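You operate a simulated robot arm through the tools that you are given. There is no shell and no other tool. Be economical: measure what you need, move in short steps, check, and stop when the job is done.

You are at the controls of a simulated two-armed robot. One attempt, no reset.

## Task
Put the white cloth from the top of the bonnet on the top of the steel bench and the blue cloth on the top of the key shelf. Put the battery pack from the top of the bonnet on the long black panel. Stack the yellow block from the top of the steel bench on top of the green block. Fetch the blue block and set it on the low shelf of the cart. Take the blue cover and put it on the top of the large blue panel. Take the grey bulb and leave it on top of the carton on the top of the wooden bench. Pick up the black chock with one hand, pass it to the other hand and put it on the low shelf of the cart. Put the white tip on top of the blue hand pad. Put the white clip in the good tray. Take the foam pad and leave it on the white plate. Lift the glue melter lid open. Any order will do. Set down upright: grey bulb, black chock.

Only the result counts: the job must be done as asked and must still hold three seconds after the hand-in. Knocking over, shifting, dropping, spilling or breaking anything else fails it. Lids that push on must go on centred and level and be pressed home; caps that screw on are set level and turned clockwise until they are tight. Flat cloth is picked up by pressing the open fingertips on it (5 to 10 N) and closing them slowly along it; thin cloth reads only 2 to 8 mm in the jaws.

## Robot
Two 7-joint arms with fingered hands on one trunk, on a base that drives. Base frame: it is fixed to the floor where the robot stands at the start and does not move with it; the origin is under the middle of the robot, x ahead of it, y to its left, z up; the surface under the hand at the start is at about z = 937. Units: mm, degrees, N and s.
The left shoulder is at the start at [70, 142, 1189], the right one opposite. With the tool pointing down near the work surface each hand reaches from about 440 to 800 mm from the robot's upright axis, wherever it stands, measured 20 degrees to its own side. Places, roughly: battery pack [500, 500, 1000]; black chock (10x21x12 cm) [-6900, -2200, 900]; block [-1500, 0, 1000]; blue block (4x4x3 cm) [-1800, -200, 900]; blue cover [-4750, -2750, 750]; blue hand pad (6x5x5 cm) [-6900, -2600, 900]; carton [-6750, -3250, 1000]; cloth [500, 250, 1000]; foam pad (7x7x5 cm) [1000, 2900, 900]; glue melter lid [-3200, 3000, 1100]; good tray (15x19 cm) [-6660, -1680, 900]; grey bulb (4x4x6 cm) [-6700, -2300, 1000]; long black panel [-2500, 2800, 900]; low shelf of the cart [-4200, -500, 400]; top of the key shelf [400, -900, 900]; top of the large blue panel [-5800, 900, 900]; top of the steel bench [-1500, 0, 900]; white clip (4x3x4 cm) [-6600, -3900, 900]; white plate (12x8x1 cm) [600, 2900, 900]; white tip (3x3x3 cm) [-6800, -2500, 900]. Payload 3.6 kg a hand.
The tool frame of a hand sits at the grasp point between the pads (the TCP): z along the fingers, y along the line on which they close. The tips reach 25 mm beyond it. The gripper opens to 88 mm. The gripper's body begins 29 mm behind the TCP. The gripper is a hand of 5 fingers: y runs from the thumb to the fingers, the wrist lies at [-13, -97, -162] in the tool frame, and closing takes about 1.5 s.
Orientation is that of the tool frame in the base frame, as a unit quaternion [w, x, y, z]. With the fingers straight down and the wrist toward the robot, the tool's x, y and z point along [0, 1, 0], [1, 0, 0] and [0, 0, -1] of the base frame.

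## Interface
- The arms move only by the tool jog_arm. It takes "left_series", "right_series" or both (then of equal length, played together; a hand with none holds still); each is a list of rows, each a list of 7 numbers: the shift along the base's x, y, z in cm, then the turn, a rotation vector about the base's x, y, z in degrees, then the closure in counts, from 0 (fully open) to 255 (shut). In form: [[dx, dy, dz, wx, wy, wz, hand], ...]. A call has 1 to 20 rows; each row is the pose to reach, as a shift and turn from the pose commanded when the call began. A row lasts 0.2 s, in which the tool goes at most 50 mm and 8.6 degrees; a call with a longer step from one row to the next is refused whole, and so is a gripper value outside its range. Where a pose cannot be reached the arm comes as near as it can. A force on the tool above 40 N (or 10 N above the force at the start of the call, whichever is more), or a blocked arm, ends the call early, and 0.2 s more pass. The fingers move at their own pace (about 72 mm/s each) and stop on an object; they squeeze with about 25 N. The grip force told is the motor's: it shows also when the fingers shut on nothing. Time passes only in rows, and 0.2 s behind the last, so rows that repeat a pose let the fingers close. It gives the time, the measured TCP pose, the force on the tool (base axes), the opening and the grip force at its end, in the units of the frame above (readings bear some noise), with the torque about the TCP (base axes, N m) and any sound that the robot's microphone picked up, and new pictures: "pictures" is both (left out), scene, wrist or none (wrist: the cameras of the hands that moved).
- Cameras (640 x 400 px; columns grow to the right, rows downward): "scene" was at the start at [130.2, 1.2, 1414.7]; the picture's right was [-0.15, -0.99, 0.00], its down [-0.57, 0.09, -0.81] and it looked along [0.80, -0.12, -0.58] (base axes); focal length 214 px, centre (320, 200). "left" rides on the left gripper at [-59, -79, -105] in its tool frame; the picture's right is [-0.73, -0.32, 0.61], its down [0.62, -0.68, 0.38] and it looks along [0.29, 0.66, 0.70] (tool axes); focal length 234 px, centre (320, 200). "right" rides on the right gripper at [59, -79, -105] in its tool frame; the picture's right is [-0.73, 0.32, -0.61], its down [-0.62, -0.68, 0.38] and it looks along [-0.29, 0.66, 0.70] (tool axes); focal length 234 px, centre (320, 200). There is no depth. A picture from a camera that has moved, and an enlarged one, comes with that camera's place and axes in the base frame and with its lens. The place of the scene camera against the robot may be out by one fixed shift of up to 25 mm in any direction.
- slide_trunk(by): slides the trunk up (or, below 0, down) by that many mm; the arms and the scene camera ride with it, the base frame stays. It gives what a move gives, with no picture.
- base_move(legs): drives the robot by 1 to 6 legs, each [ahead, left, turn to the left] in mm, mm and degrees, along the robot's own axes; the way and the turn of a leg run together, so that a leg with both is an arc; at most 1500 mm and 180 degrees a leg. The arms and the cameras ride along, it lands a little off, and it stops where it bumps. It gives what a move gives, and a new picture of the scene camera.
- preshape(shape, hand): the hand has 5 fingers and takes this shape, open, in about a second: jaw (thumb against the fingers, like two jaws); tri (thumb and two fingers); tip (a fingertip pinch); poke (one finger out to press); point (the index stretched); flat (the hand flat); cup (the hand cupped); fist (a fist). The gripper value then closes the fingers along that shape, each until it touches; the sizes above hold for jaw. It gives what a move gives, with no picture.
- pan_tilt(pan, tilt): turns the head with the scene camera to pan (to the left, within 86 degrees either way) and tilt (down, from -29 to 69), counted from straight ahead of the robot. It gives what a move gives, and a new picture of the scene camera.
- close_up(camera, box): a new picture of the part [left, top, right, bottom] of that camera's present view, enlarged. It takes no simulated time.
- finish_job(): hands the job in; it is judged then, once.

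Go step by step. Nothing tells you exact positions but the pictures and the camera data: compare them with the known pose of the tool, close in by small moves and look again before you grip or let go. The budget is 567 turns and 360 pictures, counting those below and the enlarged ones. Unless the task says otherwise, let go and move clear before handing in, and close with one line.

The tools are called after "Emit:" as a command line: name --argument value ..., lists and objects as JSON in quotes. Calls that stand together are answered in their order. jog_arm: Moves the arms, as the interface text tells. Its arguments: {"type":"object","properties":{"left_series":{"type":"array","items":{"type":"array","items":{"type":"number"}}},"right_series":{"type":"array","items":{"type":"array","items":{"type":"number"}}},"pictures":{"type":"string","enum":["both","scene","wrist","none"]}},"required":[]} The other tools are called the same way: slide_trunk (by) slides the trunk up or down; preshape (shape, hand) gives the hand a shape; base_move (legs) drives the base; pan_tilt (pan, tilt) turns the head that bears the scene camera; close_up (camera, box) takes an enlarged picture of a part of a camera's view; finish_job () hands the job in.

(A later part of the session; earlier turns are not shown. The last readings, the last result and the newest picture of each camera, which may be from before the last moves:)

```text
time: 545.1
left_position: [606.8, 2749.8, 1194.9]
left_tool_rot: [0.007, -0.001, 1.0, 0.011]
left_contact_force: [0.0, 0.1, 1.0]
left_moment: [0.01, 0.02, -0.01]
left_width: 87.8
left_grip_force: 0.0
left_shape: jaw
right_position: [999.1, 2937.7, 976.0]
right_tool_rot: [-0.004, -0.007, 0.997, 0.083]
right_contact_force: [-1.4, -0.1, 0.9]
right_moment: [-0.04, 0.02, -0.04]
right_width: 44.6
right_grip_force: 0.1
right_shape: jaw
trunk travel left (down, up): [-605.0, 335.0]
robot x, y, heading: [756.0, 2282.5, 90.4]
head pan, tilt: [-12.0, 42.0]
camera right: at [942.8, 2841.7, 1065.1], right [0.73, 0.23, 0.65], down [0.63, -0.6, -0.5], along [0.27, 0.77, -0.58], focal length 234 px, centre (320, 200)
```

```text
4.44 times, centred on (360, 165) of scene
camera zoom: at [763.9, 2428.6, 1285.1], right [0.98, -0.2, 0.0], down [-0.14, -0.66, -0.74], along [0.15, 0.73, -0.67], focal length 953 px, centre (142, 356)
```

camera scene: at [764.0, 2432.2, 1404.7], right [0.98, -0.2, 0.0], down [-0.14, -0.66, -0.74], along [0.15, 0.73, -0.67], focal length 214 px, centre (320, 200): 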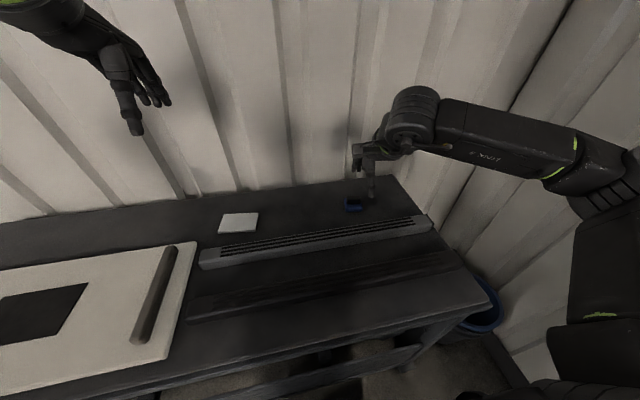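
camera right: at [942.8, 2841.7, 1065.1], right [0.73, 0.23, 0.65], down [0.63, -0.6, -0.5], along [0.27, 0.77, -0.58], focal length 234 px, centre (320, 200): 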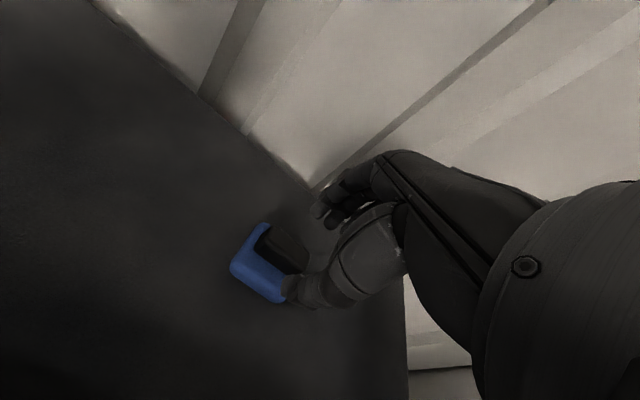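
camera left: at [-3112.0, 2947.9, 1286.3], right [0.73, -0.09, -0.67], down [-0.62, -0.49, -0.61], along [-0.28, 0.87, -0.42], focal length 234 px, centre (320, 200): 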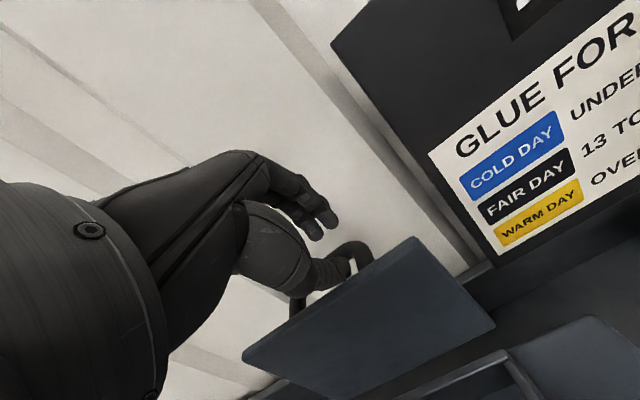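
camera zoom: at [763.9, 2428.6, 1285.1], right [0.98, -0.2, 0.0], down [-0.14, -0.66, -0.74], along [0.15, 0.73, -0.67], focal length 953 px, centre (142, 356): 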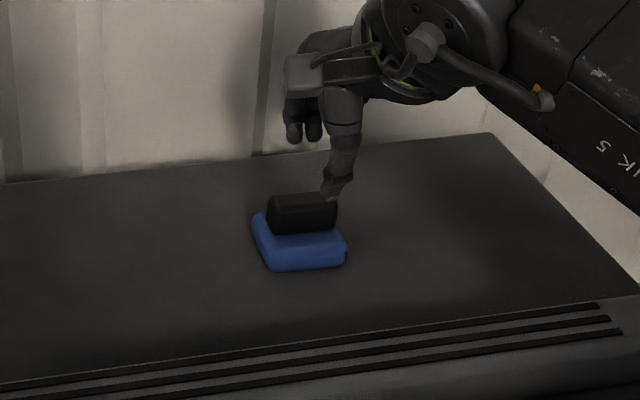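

Emit:
jog_arm --right_series '[[0.2, 1, -1.5, 5, 0, 0, 140], [0.4, 2, -3, 10, 0, 0, 140], [0.4, 2.1, -4, 10, 0, 0, 140], [0.4, 2.1, -4, 10, 0, 0, 140]]' --pictures "none"

Emit:
close_up --camera "right" --box '[160, 160, 400, 340]'

Emit:
close_up --camera "scene" --box '[310, 120, 400, 190]'

```text
time: 546.1
left_position: [606.2, 2750.5, 1195.3]
left_tool_rot: [0.006, -0.001, 1.0, 0.011]
left_contact_force: [0.5, 0.3, 0.7]
left_moment: [0.02, 0.03, -0.04]
left_width: 87.7
left_grip_force: 0.0
left_shape: jaw
right_position: [1003.0, 2957.4, 934.3]
right_tool_rot: [-0.004, -0.008, 0.985, 0.17]
right_contact_force: [0.5, 0.2, 0.0]
right_moment: [0.01, 0.03, -0.01]
right_width: 39.9
right_grip_force: 0.1
right_shape: jaw
trunk travel left (down, up): [-605.0, 335.0]
robot x, y, heading: [751.0, 2282.3, 90.1]
head pan, tilt: [-12.0, 42.0]
```

```text
2.22 times, centred on (280, 250) of right
camera zoom: at [946.6, 2847.7, 1006.5], right [0.73, 0.11, 0.68], down [0.63, -0.5, -0.59], along [0.27, 0.86, -0.44], focal length 520 px, centre (409, 89)
```

zoom: 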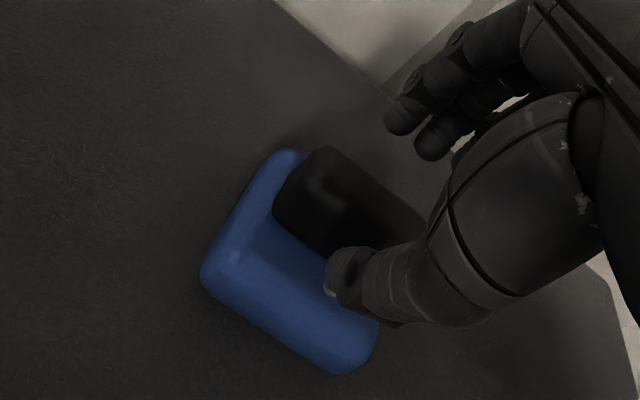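

```text
5.71 times, centred on (355, 155) of scene
camera zoom: at [764.0, 2428.7, 1285.1], right [0.98, -0.2, 0.0], down [-0.14, -0.66, -0.74], along [0.15, 0.73, -0.67], focal length 1226 px, centre (120, 457)
```

zoom: 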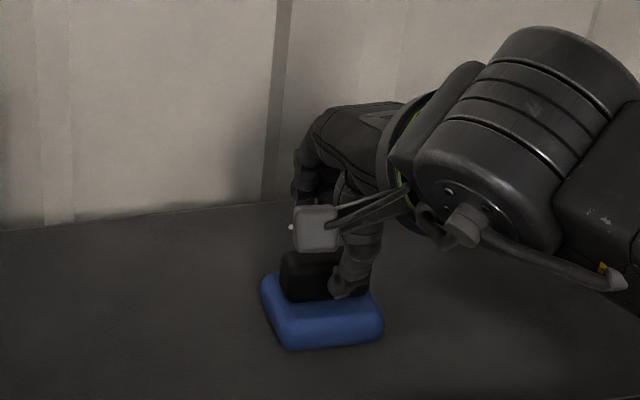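

Emit:
jog_arm --right_series '[[0, 0.3, -0.5, 0, 0, 0, 140], [0, 0.5, -1.0, 0, 0, 0, 140], [0, 0.5, -1.4, 0, 0, 0, 140], [0, 0.5, -1.4, 0, 0, 0, 140]]' --pictures "none"

Emit:
close_up --camera "right" --box '[160, 160, 400, 340]'

```text
time: 547.1
left_position: [606.3, 2750.4, 1194.3]
left_tool_rot: [0.006, -0.001, 1.0, 0.011]
left_contact_force: [0.3, -0.3, 0.5]
left_moment: [-0.01, -0.01, 0.0]
left_width: 87.9
left_grip_force: 0.0
left_shape: jaw
right_position: [1002.1, 2963.5, 921.0]
right_tool_rot: [-0.004, -0.008, 0.985, 0.171]
right_contact_force: [-0.4, 0.0, 1.0]
right_moment: [0.01, -0.02, 0.03]
right_width: 40.0
right_grip_force: 0.0
right_shape: jaw
trunk travel left (down, up): [-605.0, 335.0]
robot x, y, heading: [752.1, 2279.9, 90.1]
head pan, tilt: [-12.0, 42.0]
```

```text
2.22 times, centred on (280, 250) of right
camera zoom: at [945.6, 2853.5, 993.2], right [0.73, 0.11, 0.68], down [0.63, -0.5, -0.59], along [0.27, 0.86, -0.44], focal length 520 px, centre (409, 89)
```

zoom: 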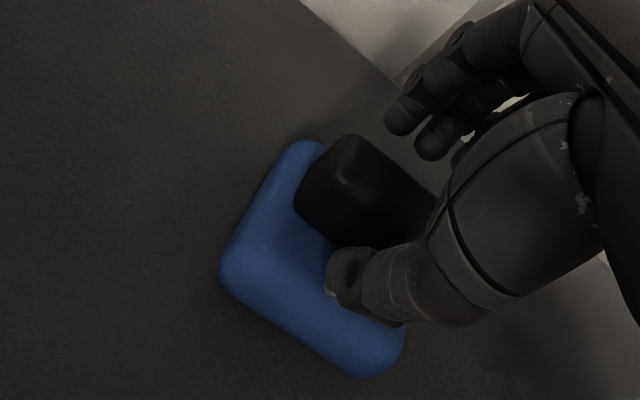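

Emit:
jog_arm --right_series '[[0, 0.2, -0.5, 0, 0, 0, 140], [0, 0.3, -1.0, 0, 0, 0, 140], [0, 0.3, -1.0, 0, 0, 0, 140]]' --pictures "none"

Emit:
close_up --camera "right" --box '[160, 160, 400, 340]'

```text
time: 548.0
left_position: [605.3, 2748.6, 1195.9]
left_tool_rot: [0.006, -0.001, 1.0, 0.012]
left_contact_force: [1.1, 0.0, 0.0]
left_moment: [0.01, -0.01, 0.0]
left_width: 87.6
left_grip_force: 0.1
left_shape: jaw
right_position: [1001.3, 2965.3, 915.0]
right_tool_rot: [-0.004, -0.008, 0.985, 0.171]
right_contact_force: [-0.2, -2.9, 10.4]
right_moment: [-0.23, 0.02, -0.02]
right_width: 38.9
right_grip_force: 0.1
right_shape: jaw
trunk travel left (down, up): [-605.0, 335.0]
robot x, y, heading: [755.5, 2278.3, 90.2]
head pan, tilt: [-12.0, 42.0]
```

```text
2.22 times, centred on (280, 250) of right
camera zoom: at [945.6, 2853.9, 986.0], right [0.73, 0.11, 0.68], down [0.63, -0.5, -0.6], along [0.27, 0.86, -0.43], focal length 520 px, centre (409, 89)
```

zoom: 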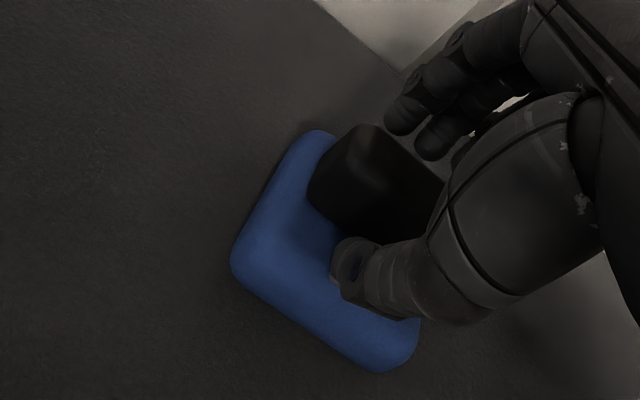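

Thumb on the base top, fingers behind the ridge. I raise 2 mm and close.

Emit:
jog_arm --right_series '[[0, 0, 0.4, 0, 0, 0, 140], [0, 0, 0.4, 0, 0, 0, 170], [0, 0, 0.4, 0, 0, 0, 200], [0, 0, 0.4, 0, 0, 0, 230], [0, 0, 0.4, 0, 0, 0, 255], [0, 0, 0.4, 0, 0, 0, 255], [0, 0, 0.4, 0, 0, 0, 255]]' --pictures "none"

Emit:
close_up --camera "right" --box '[160, 160, 400, 340]'

```text
time: 549.5
left_position: [605.3, 2750.4, 1195.8]
left_tool_rot: [0.006, -0.001, 1.0, 0.01]
left_contact_force: [0.1, 0.0, -0.5]
left_moment: [0.0, 0.01, 0.0]
left_width: 88.0
left_grip_force: 0.0
left_shape: jaw
right_position: [1002.6, 2966.9, 915.3]
right_tool_rot: [-0.005, -0.009, 0.985, 0.17]
right_contact_force: [-0.1, -0.2, 1.2]
right_moment: [-0.03, 0.0, -0.01]
right_width: 20.3
right_grip_force: 25.1
right_shape: jaw
trunk travel left (down, up): [-605.0, 335.0]
robot x, y, heading: [751.1, 2286.3, 90.6]
head pan, tilt: [-12.0, 42.0]
```

```text
2.22 times, centred on (280, 250) of right
camera zoom: at [946.1, 2855.8, 987.6], right [0.73, 0.11, 0.68], down [0.63, -0.5, -0.59], along [0.27, 0.86, -0.44], focal length 520 px, centre (409, 89)
```

zoom: 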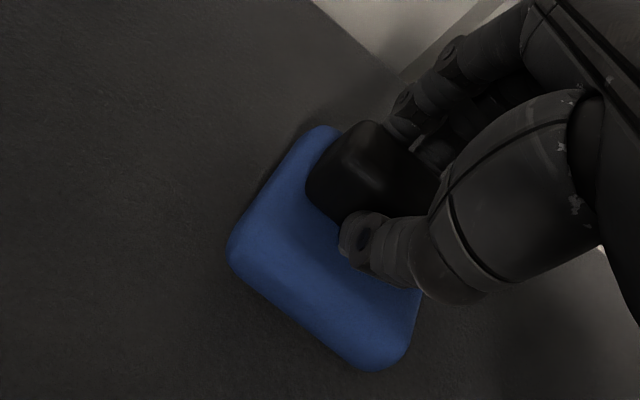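

Emit:
jog_arm --right_series '[[0, 0, 1.5, 0, 0, 0, 255], [0, 0, 4, 0, 0, 0, 255], [0, -1, 8, 0, 0, 0, 255], [0, -3, 11, 0, 0, 0, 255], [0, -6, 13, 0, 0, 0, 255]]' --pictures "wrist"

Emit:
base_move --legs '[[-40, 0, -0.4], [0, 390, 0]]'

Emit:
close_up --camera "scene" --box '[240, 100, 480, 250]'

```text
time: 550.8
left_position: [606.4, 2749.3, 1195.7]
left_tool_rot: [0.006, -0.001, 1.0, 0.009]
left_contact_force: [-0.8, 0.5, -0.2]
left_moment: [0.0, 0.03, -0.01]
left_width: 87.8
left_grip_force: 0.1
left_shape: jaw
right_position: [1001.8, 2904.7, 1045.1]
right_tool_rot: [-0.005, -0.007, 0.985, 0.171]
right_contact_force: [1.0, -0.5, -0.8]
right_moment: [0.01, -0.06, 0.02]
right_width: 19.8
right_grip_force: 24.8
right_shape: jaw
trunk travel left (down, up): [-605.0, 335.0]
robot x, y, heading: [751.5, 2284.8, 90.3]
head pan, tilt: [-12.0, 42.0]
camera right: at [945.8, 2793.1, 1116.5], right [0.73, 0.11, 0.68], down [0.63, -0.5, -0.59], along [0.27, 0.86, -0.44], focal length 234 px, centre (320, 200)
```

right: 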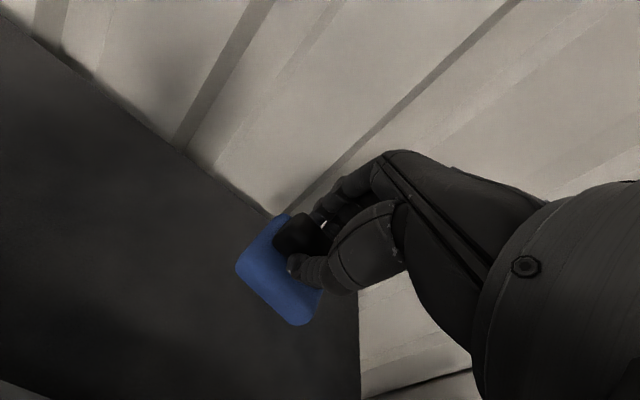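

```text
time: 553.7
left_position: [216.0, 2711.1, 1194.5]
left_tool_rot: [0.007, 0.0, 1.0, 0.01]
left_contact_force: [-0.4, 0.0, 0.0]
left_moment: [-0.01, -0.02, -0.01]
left_width: 87.8
left_grip_force: 0.1
left_shape: jaw
right_position: [611.7, 2864.4, 1043.9]
right_tool_rot: [-0.005, -0.007, 0.985, 0.171]
right_contact_force: [-0.5, -0.2, -0.4]
right_moment: [-0.01, 0.01, 0.0]
right_width: 19.8
right_grip_force: 25.0
right_shape: jaw
trunk travel left (down, up): [-605.0, 335.0]
robot x, y, heading: [363.1, 2244.9, 89.9]
head pan, tilt: [-12.0, 42.0]
camera scene: at [373.1, 2389.1, 1285.1], right [0.98, -0.21, 0.0], down [-0.14, -0.66, -0.74], along [0.15, 0.73, -0.67], focal length 214 px, centre (320, 200)
```

scene: 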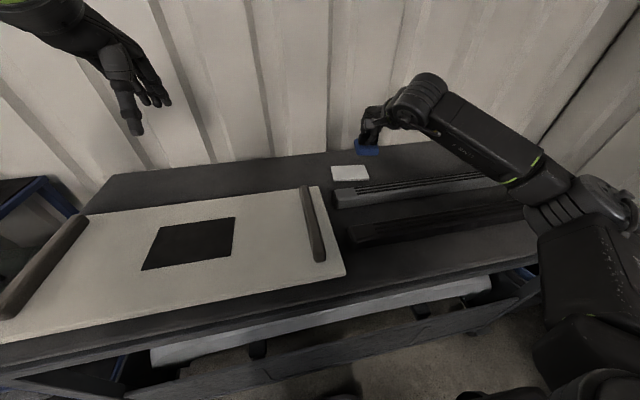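

```text
2.67 times, centred on (360, 175) of scene
camera zoom: at [373.1, 2389.1, 1285.1], right [0.98, -0.21, 0.0], down [-0.14, -0.66, -0.74], along [0.15, 0.73, -0.67], focal length 572 px, centre (213, 267)
```

zoom: 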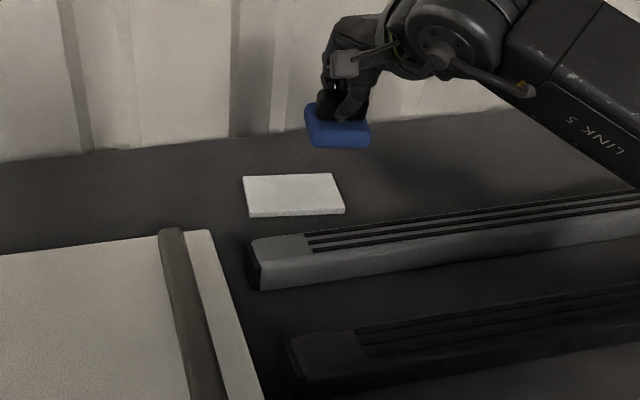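

The plate is centred at about (601,2940). I drive back in 40 mm and place the pad over it.

Emit:
base_move --legs '[[40, 0, 0]]'

Emit:
jog_arm --right_series '[[0, 2, -2, 0, 0, 0, 255], [0, 4, -4, 0, 0, 0, 255], [0, 4.6, -7, 0, 0, 0, 255], [0, 4.6, -9.5, 0, 0, 0, 255], [0, 4.6, -9.5, 0, 0, 0, 255]]' --pictures "wrist"

Emit:
close_up --camera "scene" --box '[280, 100, 440, 220]'

```text
time: 554.6
left_position: [215.1, 2748.9, 1195.8]
left_tool_rot: [0.006, 0.0, 1.0, 0.011]
left_contact_force: [0.4, 0.4, -0.5]
left_moment: [0.02, 0.03, 0.01]
left_width: 88.1
left_grip_force: 0.0
left_shape: jaw
right_position: [612.2, 2901.8, 1045.2]
right_tool_rot: [-0.005, -0.007, 0.985, 0.171]
right_contact_force: [-0.3, -1.0, -0.5]
right_moment: [0.01, 0.03, 0.04]
right_width: 19.7
right_grip_force: 24.8
right_shape: jaw
trunk travel left (down, up): [-605.0, 335.0]
robot x, y, heading: [359.1, 2281.6, 90.2]
head pan, tilt: [-12.0, 42.0]
camera scene: at [373.0, 2426.7, 1285.3], right [0.98, -0.21, 0.0], down [-0.14, -0.65, -0.74], along [0.15, 0.73, -0.67], focal length 214 px, centre (320, 200)
```

scene: 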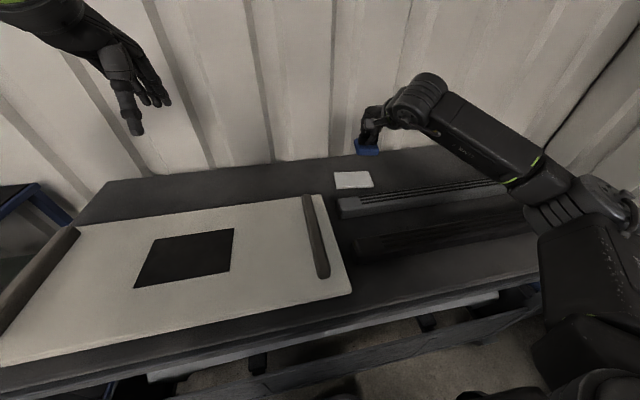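

```text
time: 555.8
left_position: [216.1, 2751.3, 1195.1]
left_tool_rot: [0.006, 0.0, 1.0, 0.011]
left_contact_force: [-0.4, 0.7, -0.1]
left_moment: [0.0, -0.02, 0.03]
left_width: 87.5
left_grip_force: 0.1
left_shape: jaw
right_position: [612.0, 2952.5, 949.3]
right_tool_rot: [-0.004, -0.007, 0.985, 0.171]
right_contact_force: [1.2, 0.0, -0.3]
right_moment: [-0.03, -0.03, 0.04]
right_width: 20.0
right_grip_force: 24.8
right_shape: jaw
trunk travel left (down, up): [-605.0, 335.0]
robot x, y, heading: [360.5, 2284.4, 89.9]
head pan, tilt: [-12.0, 42.0]
camera right: at [555.2, 2840.7, 1021.3], right [0.73, 0.11, 0.68], down [0.63, -0.5, -0.59], along [0.27, 0.86, -0.44], focal length 234 px, centre (320, 200)
```

right: 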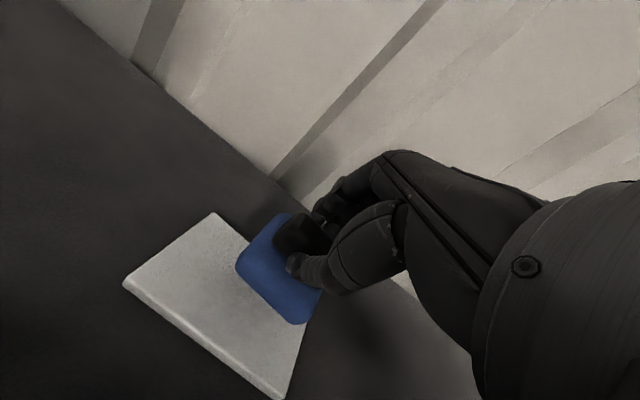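

```text
3.33 times, centred on (360, 160) of scene
camera zoom: at [372.8, 2428.5, 1285.1], right [0.98, -0.21, 0.0], down [-0.14, -0.66, -0.74], along [0.15, 0.73, -0.67], focal length 715 px, centre (187, 333)
```

zoom: 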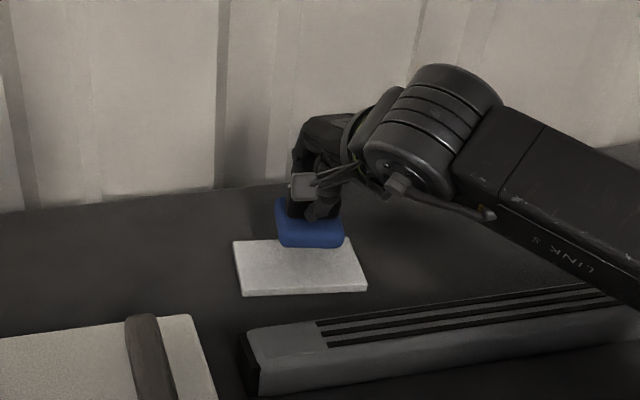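

The pad sits a bit too far back over the plate; I move it 26 mm toward me and lower.

Emit:
jog_arm --right_series '[[-0.4, -1.3, 0, 0, 0, 0, 255], [-0.8, -2.6, -0.5, 0, 0, 0, 255], [-0.8, -2.6, -1.2, 0, 0, 0, 255], [-0.8, -2.6, -1.8, 0, 0, 0, 255], [-0.8, -2.6, -1.8, 0, 0, 0, 255]]' --pictures "wrist"

Emit:
close_up --camera "scene" --box '[280, 100, 440, 220]'

```text
time: 557.0
left_position: [215.2, 2750.7, 1195.3]
left_tool_rot: [0.006, 0.001, 1.0, 0.011]
left_contact_force: [-0.5, 0.0, 0.5]
left_moment: [0.0, 0.0, -0.01]
left_width: 88.0
left_grip_force: 0.1
left_shape: jaw
right_position: [603.2, 2924.4, 930.7]
right_tool_rot: [-0.004, -0.006, 0.985, 0.171]
right_contact_force: [0.5, 0.4, 0.7]
right_moment: [0.0, 0.03, -0.02]
right_width: 20.3
right_grip_force: 24.8
right_shape: jaw
trunk travel left (down, up): [-605.0, 335.0]
robot x, y, heading: [361.7, 2281.5, 89.9]
head pan, tilt: [-12.0, 42.0]
camera right: at [547.6, 2813.7, 1002.3], right [0.73, 0.11, 0.68], down [0.63, -0.5, -0.59], along [0.27, 0.86, -0.44], focal length 234 px, centre (320, 200)
```

right: 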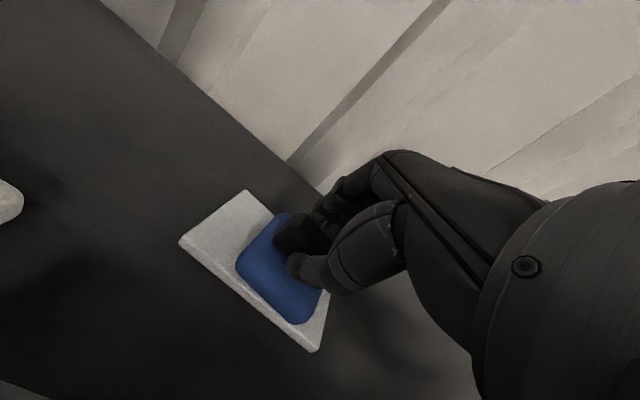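

```text
3.33 times, centred on (360, 160) of scene
camera zoom: at [372.9, 2428.4, 1285.1], right [0.98, -0.21, 0.0], down [-0.14, -0.66, -0.74], along [0.15, 0.73, -0.67], focal length 715 px, centre (187, 333)
```

zoom: 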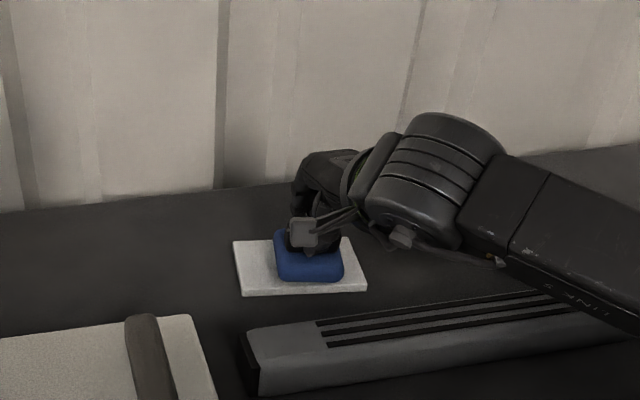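

Emit:
jog_arm --right_series '[[-0.3, 0.2, -0.4, 0, 0, 0, 255], [-0.6, 0.2, -0.8, 0, 0, 0, 255], [-0.6, 0.2, -0.8, 0, 0, 0, 255]]' --pictures "none"

```text
time: 557.8
left_position: [215.5, 2749.7, 1194.8]
left_tool_rot: [0.007, 0.0, 1.0, 0.01]
left_contact_force: [0.7, -0.7, -0.6]
left_moment: [0.03, 0.01, -0.03]
left_width: 87.8
left_grip_force: 0.1
left_shape: jaw
right_position: [597.8, 2924.9, 922.7]
right_tool_rot: [-0.004, -0.006, 0.985, 0.17]
right_contact_force: [0.0, 0.0, 1.3]
right_moment: [-0.05, 0.0, 0.01]
right_width: 20.2
right_grip_force: 24.4
right_shape: jaw
trunk travel left (down, up): [-605.0, 335.0]
robot x, y, heading: [359.9, 2280.1, 90.3]
head pan, tilt: [-12.0, 42.0]
```

Emit:
jog_arm --right_series '[[0, 0, -0.3, 0, 0, 0, 255], [0, 0, -0.5, 0, 0, 0, 255], [0, 0, -0.5, 0, 0, 0, 255]]' --pictures "none"

```text
time: 558.6
left_position: [215.8, 2750.8, 1195.6]
left_tool_rot: [0.006, 0.001, 1.0, 0.011]
left_contact_force: [0.1, 0.9, 0.6]
left_moment: [0.01, 0.01, 0.01]
left_width: 88.0
left_grip_force: 0.1
left_shape: jaw
right_position: [597.0, 2926.2, 918.5]
right_tool_rot: [-0.005, -0.007, 0.985, 0.17]
right_contact_force: [-0.5, 0.5, 0.6]
right_moment: [-0.01, -0.03, -0.01]
right_width: 20.3
right_grip_force: 25.6
right_shape: jaw
trunk travel left (down, up): [-605.0, 335.0]
robot x, y, heading: [362.4, 2279.2, 90.0]
head pan, tilt: [-12.0, 42.0]
```

Emit:
jog_arm --right_series '[[0, 0, -0.3, 0, 0, 0, 255], [0, 0, -0.6, 0, 0, 0, 255], [0, 0, -0.6, 0, 0, 0, 255]]' --pictures "none"

Emit:
close_up --camera "scene" --box '[300, 140, 420, 230]'

```text
time: 559.4
left_position: [215.9, 2748.5, 1195.2]
left_tool_rot: [0.006, 0.001, 1.0, 0.011]
left_contact_force: [-0.5, -0.3, 1.0]
left_moment: [0.01, 0.02, -0.01]
left_width: 87.9
left_grip_force: 0.1
left_shape: jaw
right_position: [597.2, 2924.2, 915.7]
right_tool_rot: [-0.005, -0.006, 0.985, 0.172]
right_contact_force: [2.3, 2.0, 14.9]
right_moment: [0.1, -0.08, 0.05]
right_width: 21.7
right_grip_force: 24.9
right_shape: jaw
trunk travel left (down, up): [-605.0, 335.0]
robot x, y, heading: [363.8, 2283.1, 90.3]
head pan, tilt: [-12.0, 42.0]
```

```text
4.44 times, centred on (360, 185) of scene
camera zoom: at [372.3, 2426.1, 1285.6], right [0.98, -0.21, 0.0], down [-0.14, -0.65, -0.74], along [0.15, 0.73, -0.67], focal length 953 px, centre (142, 267)
```

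zoom: 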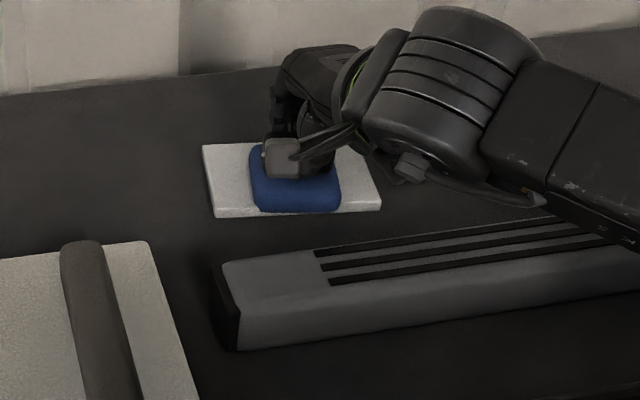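

The pad is slightly forward on the plate; I shift it 12 mm back, lower again and release.

Emit:
jog_arm --right_series '[[0, 0, 0.8, 0, 0, 0, 255], [0, 0.6, 1.0, 0, 0, 0, 255], [0, 1.2, 1.0, 0, 0, 0, 255], [0, 1.2, 0.4, 0, 0, 0, 255], [0, 1.2, 0, 0, 0, 0, 255], [0, 1.2, 0, 0, 0, 0, 255], [0, 1.2, 0, 0, 0, 0, 200], [0, 1.2, 0, 0, 0, 0, 150], [0, 1.2, 0.1, 0, 0, 0, 110], [0, 1.2, 0.1, 0, 0, 0, 110], [0, 1.2, 2, 0, 0, 0, 110], [0, 1.0, 6, 0, 0, 0, 110], [0, 0, 10, 0, 0, 0, 60]]' --pictures "none"

Emit:
close_up --camera "scene" --box '[300, 140, 420, 230]'

```text
time: 562.2
left_position: [214.5, 2750.2, 1193.8]
left_tool_rot: [0.006, 0.0, 1.0, 0.011]
left_contact_force: [-0.3, 0.3, -0.7]
left_moment: [0.01, 0.03, 0.0]
left_width: 87.8
left_grip_force: 0.0
left_shape: jaw
right_position: [599.7, 2926.0, 1015.2]
right_tool_rot: [-0.003, -0.006, 0.986, 0.169]
right_contact_force: [0.1, 0.8, 0.8]
right_moment: [-0.02, 0.04, 0.0]
right_width: 67.4
right_grip_force: 0.1
right_shape: jaw
trunk travel left (down, up): [-605.0, 335.0]
robot x, y, heading: [363.1, 2279.0, 90.0]
head pan, tilt: [-12.0, 42.0]
```

```text
4.44 times, centred on (360, 185) of scene
camera zoom: at [372.7, 2427.9, 1285.0], right [0.98, -0.21, 0.0], down [-0.14, -0.65, -0.74], along [0.15, 0.73, -0.67], focal length 953 px, centre (142, 267)
```

zoom: 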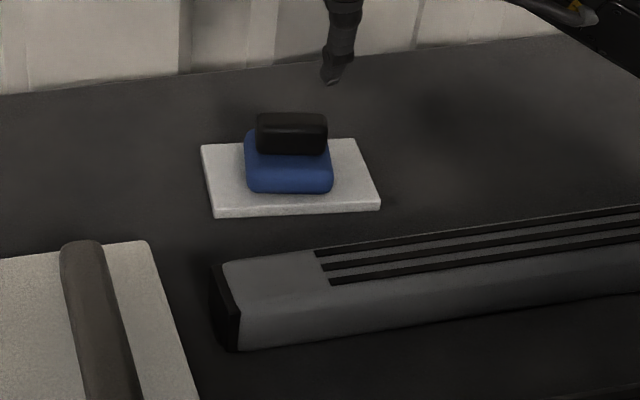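

The foam pad rests on the white plate. I restore the hand and trunk and drive back to the bonnet for the blue cloth.

Emit:
jog_arm --right_series '[[0, -3, 2, -7, 0, 0, 0], [0, -6, 4, -14, 0, 0, 0], [0, -9, 5, -20, 0, 0, 0], [0, -12, 5, -20, 0, 0, 0]]' --pictures "none"

Emit:
slide_trunk --by 120

Emit:
base_move --legs '[[-300, 0, 0], [0, 480, 0], [0, 0, -90], [0, -1300, 0], [0, -680, 0]]'

Emit:
pan_tilt --pan 10 --tilt 48

```text
time: 563.2
left_position: [215.8, 2748.5, 1195.3]
left_tool_rot: [0.006, 0.0, 1.0, 0.01]
left_contact_force: [1.1, -0.1, -0.3]
left_moment: [0.04, 0.0, -0.02]
left_width: 87.8
left_grip_force: 0.0
left_shape: jaw
right_position: [597.1, 2804.8, 1067.8]
right_tool_rot: [-0.006, -0.006, 1.0, -0.005]
right_contact_force: [0.0, -0.1, 0.5]
right_moment: [-0.01, -0.02, -0.02]
right_width: 87.9
right_grip_force: 0.0
right_shape: jaw
trunk travel left (down, up): [-605.0, 335.0]
robot x, y, heading: [362.8, 2283.4, 90.1]
head pan, tilt: [-12.0, 42.0]
```

```text
time: 564.7
left_position: [215.7, 2751.0, 1316.2]
left_tool_rot: [0.006, 0.0, 1.0, 0.01]
left_contact_force: [-0.6, 0.9, 0.0]
left_moment: [-0.02, 0.01, 0.01]
left_width: 87.8
left_grip_force: 0.0
left_shape: jaw
right_position: [597.6, 2805.7, 1185.5]
right_tool_rot: [-0.005, -0.006, 1.0, -0.004]
right_contact_force: [0.3, 0.1, 0.7]
right_moment: [0.01, 0.05, 0.05]
right_width: 88.0
right_grip_force: 0.1
right_shape: jaw
trunk travel left (down, up): [-725.0, 215.0]
robot x, y, heading: [360.1, 2281.0, 90.1]
head pan, tilt: [-12.0, 42.0]
```

```text
time: 582.4
left_position: [375.2, 164.1, 1314.8]
left_tool_rot: [0.013, 0.701, 0.713, 0.003]
left_contact_force: [-0.2, 0.4, 0.3]
left_moment: [-0.01, 0.0, -0.01]
left_width: 87.8
left_grip_force: 0.0
left_shape: jaw
right_position: [435.5, -217.2, 1187.1]
right_tool_rot: [-0.006, 0.697, 0.717, 0.001]
right_contact_force: [0.5, 0.1, 0.4]
right_moment: [-0.01, -0.01, 0.03]
right_width: 88.1
right_grip_force: 0.0
right_shape: jaw
trunk travel left (down, up): [-725.0, 215.0]
robot x, y, heading: [-93.8, 6.1, 1.2]
head pan, tilt: [-12.0, 42.0]
camera scene: at [34.1, 7.7, 1405.1], right [-0.19, -0.98, 0.0], down [-0.66, 0.13, -0.74], along [0.73, -0.14, -0.67], focal length 214 px, centre (320, 200)
```

scene: 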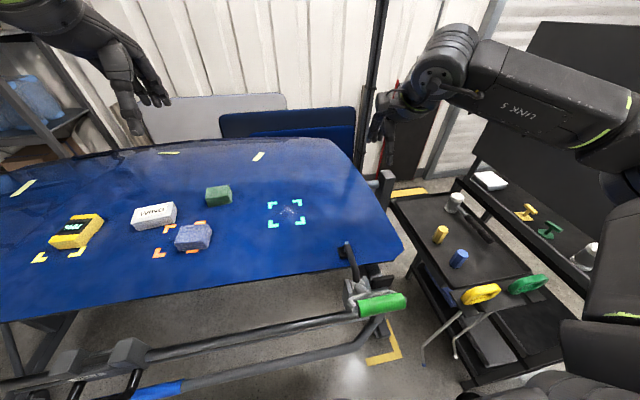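

```text
time: 583.2
left_position: [375.5, 163.4, 1314.4]
left_tool_rot: [0.011, 0.701, 0.713, 0.003]
left_contact_force: [-0.7, -0.1, 0.7]
left_moment: [-0.02, 0.02, 0.03]
left_width: 87.7
left_grip_force: 0.0
left_shape: jaw
right_position: [437.2, -219.0, 1187.6]
right_tool_rot: [-0.006, 0.697, 0.717, 0.001]
right_contact_force: [0.0, 0.5, 0.4]
right_moment: [-0.03, 0.04, 0.0]
right_width: 87.9
right_grip_force: 0.0
right_shape: jaw
trunk travel left (down, up): [-725.0, 215.0]
robot x, y, heading: [-91.0, 7.5, 0.9]
head pan, tilt: [10.0, 48.0]
camera scene: at [29.3, 37.8, 1396.6], right [0.19, -0.98, 0.0], down [-0.73, -0.14, -0.67], along [0.66, 0.13, -0.74], focal length 214 px, centre (320, 200)
```

scene: 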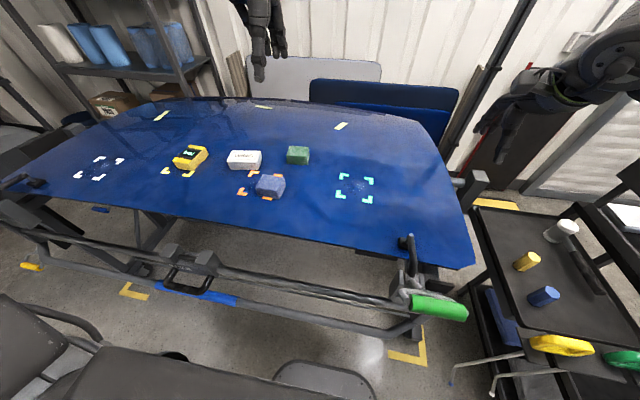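

The blue cloth is where I left it, about (442,241). I bring the left hand over it.

Emit:
jog_arm --left_series '[[1.5, 1.8, -4, 0, 0, 0, 0], [3, 3.6, -8, 0, 0, 0, 0], [4.5, 5.4, -12, 0, 0, 0, 0], [6, 7, -16, 0, 0, 0, 0], [6.7, 7.8, -20, 0, 0, 0, 0], [6.7, 7.8, -24, 0, 0, 0, 0], [6.7, 7.8, -27, 0, 0, 0, 0], [6.7, 7.8, -27, 0, 0, 0, 0]]' --pictures "wrist"

```text
time: 585.0
left_position: [440.3, 241.0, 1042.1]
left_tool_rot: [0.011, 0.701, 0.713, 0.003]
left_contact_force: [0.2, -1.1, 0.1]
left_moment: [0.01, -0.01, -0.04]
left_width: 87.9
left_grip_force: 0.1
left_shape: jaw
right_position: [435.5, -219.2, 1187.4]
right_tool_rot: [-0.007, 0.696, 0.718, 0.001]
right_contact_force: [0.2, -0.5, 1.0]
right_moment: [0.02, -0.03, -0.01]
right_width: 88.0
right_grip_force: 0.1
right_shape: jaw
trunk travel left (down, up): [-725.0, 215.0]
robot x, y, heading: [-92.6, 9.0, 1.1]
head pan, tilt: [10.0, 48.0]
camera left: at [360.5, 182.3, 1146.8], right [-0.3, -0.74, -0.61], down [-0.68, 0.61, -0.4], along [0.67, 0.29, -0.69], focal length 234 px, centre (320, 200)
```

left: 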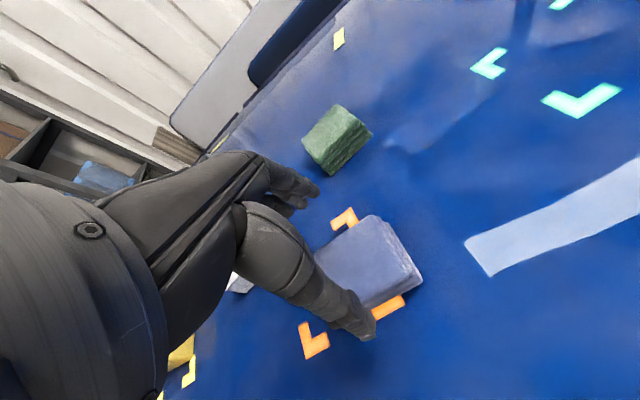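

Emit:
jog_arm --left_series '[[0.2, 0, -2, 0, 0, 0, 0], [0.3, 0, -4, 0, 0, 0, 0], [0.3, 0, -6, 0, 0, 0, 0], [0.3, 0, -6.7, 0, 0, 0, 0], [0.3, 0, -6.7, 0, 0, 0, 120], [0.3, 0, -6.7, 0, 0, 0, 255], [0.3, 0, -6.7, 0, 0, 0, 255], [0.3, 0, -6.7, 0, 0, 0, 255], [0.3, 0, -6.7, 0, 0, 0, 255], [0.3, 0, -6.7, 0, 0, 0, 255]]' --pictures "none"

Emit:
jog_arm --left_series '[[0, 0, 2, 0, 0, 0, 255], [0, 0, 6, 0, 0, 0, 255], [-2, 0, 10, 0, 0, 0, 255], [-5, 0, 14, 0, 0, 0, 255], [-8, 0, 17, 0, 0, 0, 255]]' --pictures "wrist"

```text
time: 587.2
left_position: [445.5, 240.2, 976.8]
left_tool_rot: [0.011, 0.702, 0.712, 0.003]
left_contact_force: [0.0, 0.1, 0.0]
left_moment: [-0.01, -0.01, 0.01]
left_width: 54.2
left_grip_force: 25.2
left_shape: jaw
right_position: [437.2, -218.0, 1187.2]
right_tool_rot: [-0.006, 0.697, 0.717, 0.002]
right_contact_force: [0.2, -0.1, -0.4]
right_moment: [-0.01, -0.01, 0.01]
right_width: 87.7
right_grip_force: 0.1
right_shape: jaw
trunk travel left (down, up): [-725.0, 215.0]
robot x, y, heading: [-89.1, 6.2, 1.3]
head pan, tilt: [10.0, 48.0]
```

```text
time: 588.4
left_position: [361.9, 242.1, 1150.1]
left_tool_rot: [0.012, 0.701, 0.713, 0.003]
left_contact_force: [0.5, 0.4, -0.4]
left_moment: [0.02, -0.03, 0.01]
left_width: 53.5
left_grip_force: 24.8
left_shape: jaw
right_position: [435.7, -217.8, 1187.1]
right_tool_rot: [-0.006, 0.696, 0.718, 0.001]
right_contact_force: [0.3, 0.1, -0.2]
right_moment: [0.0, -0.01, -0.01]
right_width: 87.9
right_grip_force: 0.0
right_shape: jaw
trunk travel left (down, up): [-725.0, 215.0]
robot x, y, heading: [-91.8, 4.7, 1.0]
head pan, tilt: [10.0, 48.0]
camera left: at [281.8, 183.7, 1253.9], right [-0.3, -0.74, -0.61], down [-0.68, 0.61, -0.41], along [0.67, 0.29, -0.69], focal length 234 px, centre (320, 200)
```

left: 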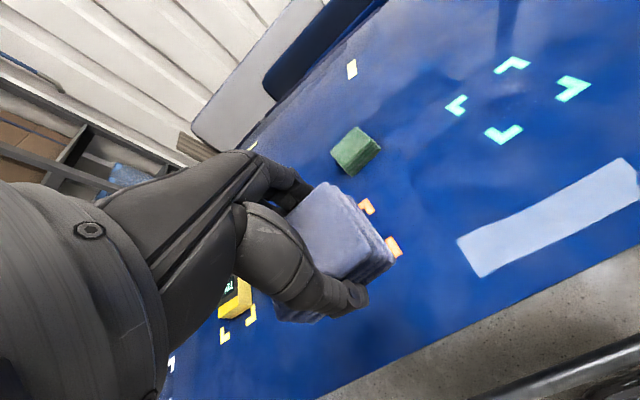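

Blue cloth held. I back off, tuck the right hand, turn right 46° and drive to the key shelf so the left arm can reach the gap.

Emit:
base_move --legs '[[-240, 0, 0]]'

Emit:
jog_arm --right_series '[[-3.5, -1.5, 0, 0, 0, 0, 0], [-7, -3, 0, 0, 0, 0, 0], [-10.5, -4.5, 0, 0, 0, 0, 0], [-14, -6, 0, 0, 0, 0, 0], [-17, -8, 0, 0, 0, 0, 0]]' --pictures "none"

Emit:
base_move --legs '[[0, 0, -46], [430, -215, 0]]'

Emit:
pan_tilt --pan 15 --tilt 40

```text
time: 590.3
left_position: [113.9, 236.8, 1147.2]
left_tool_rot: [0.011, 0.701, 0.713, 0.002]
left_contact_force: [0.5, 0.1, -0.6]
left_moment: [-0.03, -0.01, -0.01]
left_width: 53.9
left_grip_force: 25.0
left_shape: jaw
right_position: [188.2, -223.4, 1187.2]
right_tool_rot: [-0.007, 0.697, 0.717, 0.001]
right_contact_force: [0.4, 0.1, -0.1]
right_moment: [0.02, 0.05, -0.03]
right_width: 87.5
right_grip_force: 0.1
right_shape: jaw
trunk travel left (down, up): [-725.0, 215.0]
robot x, y, heading: [-341.2, 0.2, 1.3]
head pan, tilt: [10.0, 48.0]
camera scene: at [-220.2, 33.1, 1396.4], right [0.19, -0.98, 0.0], down [-0.73, -0.14, -0.67], along [0.66, 0.13, -0.74], focal length 214 px, centre (320, 200)
```

scene: 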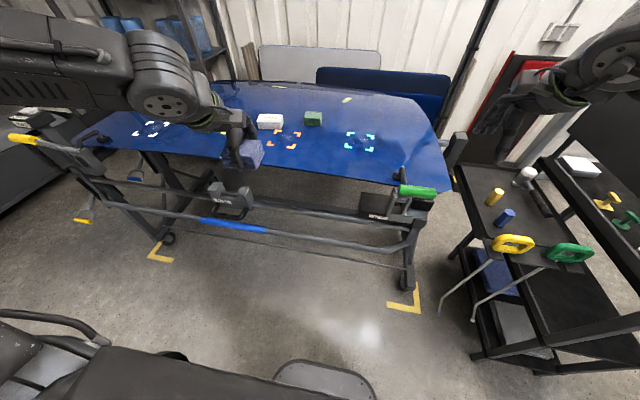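

```text
time: 591.5
left_position: [114.4, 237.4, 1148.0]
left_tool_rot: [0.011, 0.701, 0.713, 0.003]
left_contact_force: [-0.1, 0.6, -0.6]
left_moment: [0.0, -0.02, -0.01]
left_width: 53.7
left_grip_force: 25.3
left_shape: jaw
right_position: [52.7, -275.0, 1180.4]
right_tool_rot: [-0.007, 0.697, 0.717, 0.001]
right_contact_force: [0.4, 0.0, 0.1]
right_moment: [0.01, -0.03, 0.0]
right_width: 87.6
right_grip_force: 0.1
right_shape: jaw
right hand out of reach, approached as far as the arm can: row 4, 5
trunk travel left (down, up): [-725.0, 215.0]
robot x, y, heading: [-339.5, 5.6, 1.1]
head pan, tilt: [10.0, 48.0]
```

```text
time: 596.5
left_position: [278.1, -632.1, 1148.5]
left_tool_rot: [0.013, 0.927, 0.375, -0.001]
left_contact_force: [-0.1, -0.1, 0.6]
left_moment: [0.01, 0.03, 0.04]
left_width: 54.0
left_grip_force: 25.1
left_shape: jaw
right_position: [-139.5, -937.7, 1181.5]
right_tool_rot: [-0.005, 0.925, 0.381, 0.004]
right_contact_force: [-0.7, -0.4, -0.4]
right_moment: [0.01, 0.01, 0.03]
right_width: 87.9
right_grip_force: 0.1
right_shape: jaw
trunk travel left (down, up): [-725.0, 215.0]
robot x, y, heading: [-204.4, -458.1, -45.9]
head pan, tilt: [10.0, 48.0]
camera scene: at [-113.5, -527.4, 1396.6], right [-0.58, -0.81, 0.0], down [-0.6, 0.43, -0.67], along [0.54, -0.39, -0.74], focal length 214 px, centre (320, 200)
```

scene: 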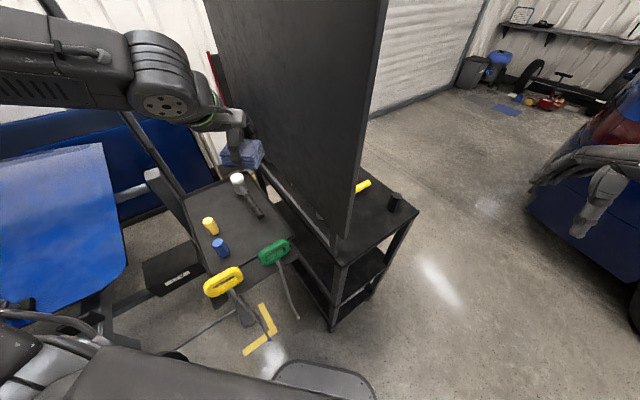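

```text
time: 597.2
left_position: [277.2, -632.3, 1148.8]
left_tool_rot: [0.012, 0.927, 0.376, -0.002]
left_contact_force: [-0.6, -0.5, -0.2]
left_moment: [-0.02, 0.02, 0.02]
left_width: 53.7
left_grip_force: 25.3
left_shape: jaw
right_position: [-141.2, -937.9, 1181.6]
right_tool_rot: [-0.005, 0.925, 0.381, 0.005]
right_contact_force: [-0.1, -0.9, 0.8]
right_moment: [-0.01, 0.02, 0.0]
right_width: 87.9
right_grip_force: 0.2
right_shape: jaw
trunk travel left (down, up): [-725.0, 215.0]
robot x, y, heading: [-203.6, -460.9, -45.7]
head pan, tilt: [15.0, 40.0]
camera scene: at [-104.1, -526.0, 1408.0], right [-0.51, -0.86, 0.0], down [-0.55, 0.33, -0.77], along [0.66, -0.39, -0.64], focal length 214 px, centre (320, 200)
```

scene: 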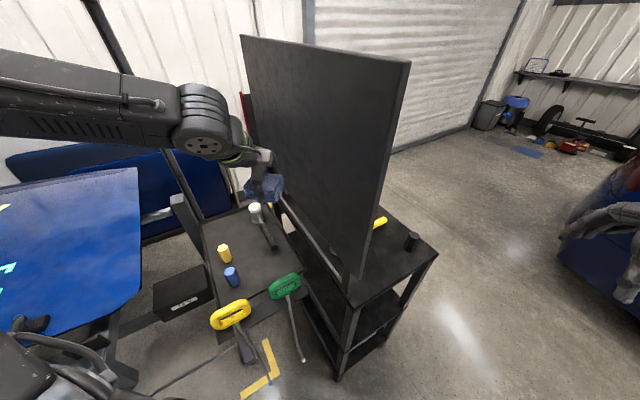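

The board stands mid-shelf and there is a wide free top surface behind it, reachable from the near end: free spot about (130,-910). I go round to face +x at about (-440,-1000).

Emit:
base_move --legs '[[-380, 0, 0], [0, 0, 45.8], [0, -800, 0]]'

Emit:
pan_tilt --pan 8 --tilt 38

```text
time: 605.7
left_position: [4.5, -768.9, 1148.0]
left_tool_rot: [0.013, 0.696, 0.718, 0.003]
left_contact_force: [-0.6, 0.0, -0.1]
left_moment: [0.01, 0.02, -0.01]
left_width: 53.6
left_grip_force: 25.3
left_shape: jaw
right_position: [-49.5, -1283.2, 1182.5]
right_tool_rot: [-0.006, 0.692, 0.722, 0.001]
right_contact_force: [0.6, 0.3, 0.3]
right_moment: [0.01, 0.0, 0.0]
right_width: 87.6
right_grip_force: 0.0
right_shape: jaw
trunk travel left (down, up): [-725.0, 215.0]
robot x, y, heading: [-447.0, -1010.3, 2.2]
head pan, tilt: [15.0, 40.0]
camera scene: at [-323.1, -968.8, 1408.0], right [0.29, -0.96, 0.0], down [-0.62, -0.19, -0.77], along [0.73, 0.22, -0.64], focal length 214 px, centre (320, 200)
```

scene: 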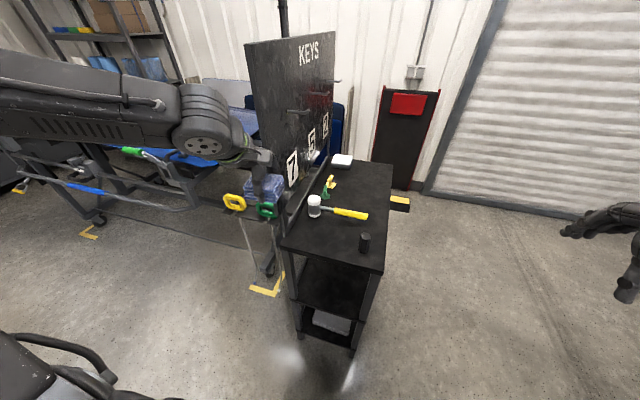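

```text
time: 606.4
left_position: [4.8, -768.7, 1148.8]
left_tool_rot: [0.012, 0.696, 0.718, 0.004]
left_contact_force: [-0.9, 0.2, -0.5]
left_moment: [0.0, -0.03, 0.01]
left_width: 53.9
left_grip_force: 25.1
left_shape: jaw
right_position: [-50.1, -1282.6, 1180.8]
right_tool_rot: [-0.006, 0.692, 0.722, 0.002]
right_contact_force: [0.5, -0.7, -0.4]
right_moment: [-0.02, -0.01, 0.0]
right_width: 87.8
right_grip_force: 0.0
right_shape: jaw
trunk travel left (down, up): [-725.0, 215.0]
robot x, y, heading: [-448.0, -1013.5, 1.8]
head pan, tilt: [8.0, 38.0]
camera scene: at [-319.4, -979.5, 1411.0], right [0.17, -0.98, 0.0], down [-0.61, -0.11, -0.79], along [0.78, 0.14, -0.62], focal length 214 px, centre (320, 200)
```

scene: 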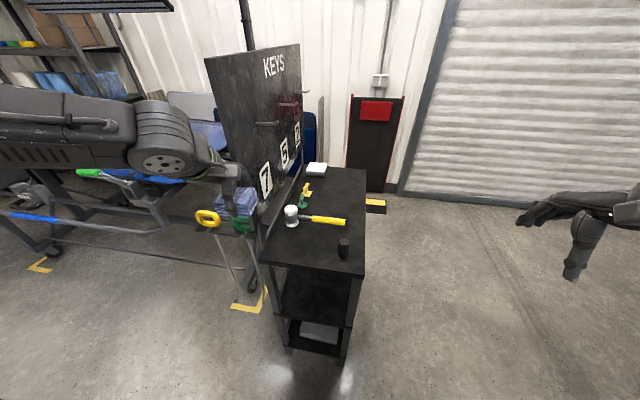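

The KEYS board is on the left edge; the free spot on the shelf top is about (120,-885), between the mallet, the black cylinder and the board. I move the cloth there, going sideways first.

Emit:
jog_arm --left_series '[[0, -4, 0, 0, 0, 0, 255], [0, -8, 0, 0, 0, 0, 255], [0, -11.5, 0, 0, 0, 0, 255], [4, -11.8, -1, 0, 0, 0, 255], [8, -11.8, -3, 0, 0, 0, 255], [11.5, -11.8, -6, 0, 0, 0, 255], [11.5, -11.8, -10, 0, 0, 0, 255], [11.5, -11.8, -14, 0, 0, 0, 255], [11.5, -11.8, -14, 0, 0, 0, 255]]' --pictures "both"

```text
time: 608.4
left_position: [115.1, -878.8, 1014.8]
left_tool_rot: [0.012, 0.696, 0.718, 0.003]
left_contact_force: [-0.2, 0.0, -0.1]
left_moment: [0.01, 0.01, -0.01]
left_width: 53.4
left_grip_force: 25.1
left_shape: jaw
left hand out of reach, approached as far as the arm can: row 8, 9
right_position: [-49.6, -1283.6, 1181.7]
right_tool_rot: [-0.006, 0.692, 0.722, 0.001]
right_contact_force: [-0.7, 1.6, 0.1]
right_moment: [-0.02, -0.02, 0.0]
right_width: 87.9
right_grip_force: 0.0
right_shape: jaw
trunk travel left (down, up): [-725.0, 215.0]
robot x, y, heading: [-448.0, -1012.9, 2.0]
head pan, tilt: [8.0, 38.0]
camera scene: at [-319.0, -979.2, 1411.0], right [0.17, -0.99, 0.0], down [-0.61, -0.11, -0.79], along [0.78, 0.14, -0.62], focal length 214 px, centre (320, 200)
camera left: at [35.5, -939.1, 1118.3], right [-0.29, -0.74, -0.6], down [-0.69, 0.6, -0.4], along [0.66, 0.3, -0.69], focal length 234 px, centre (320, 200)
```

scene: 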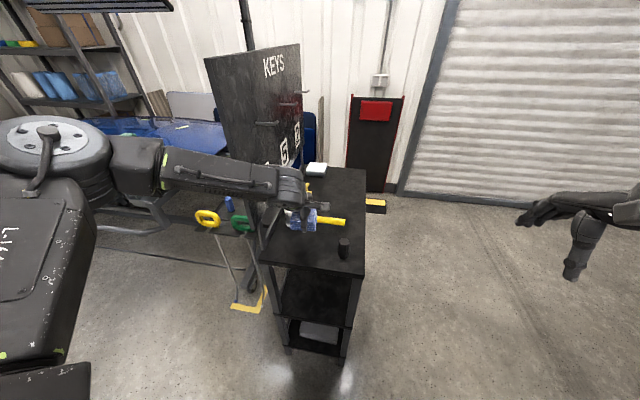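
left: 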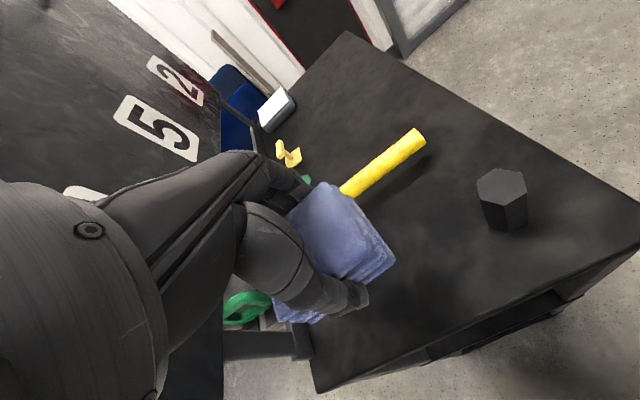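

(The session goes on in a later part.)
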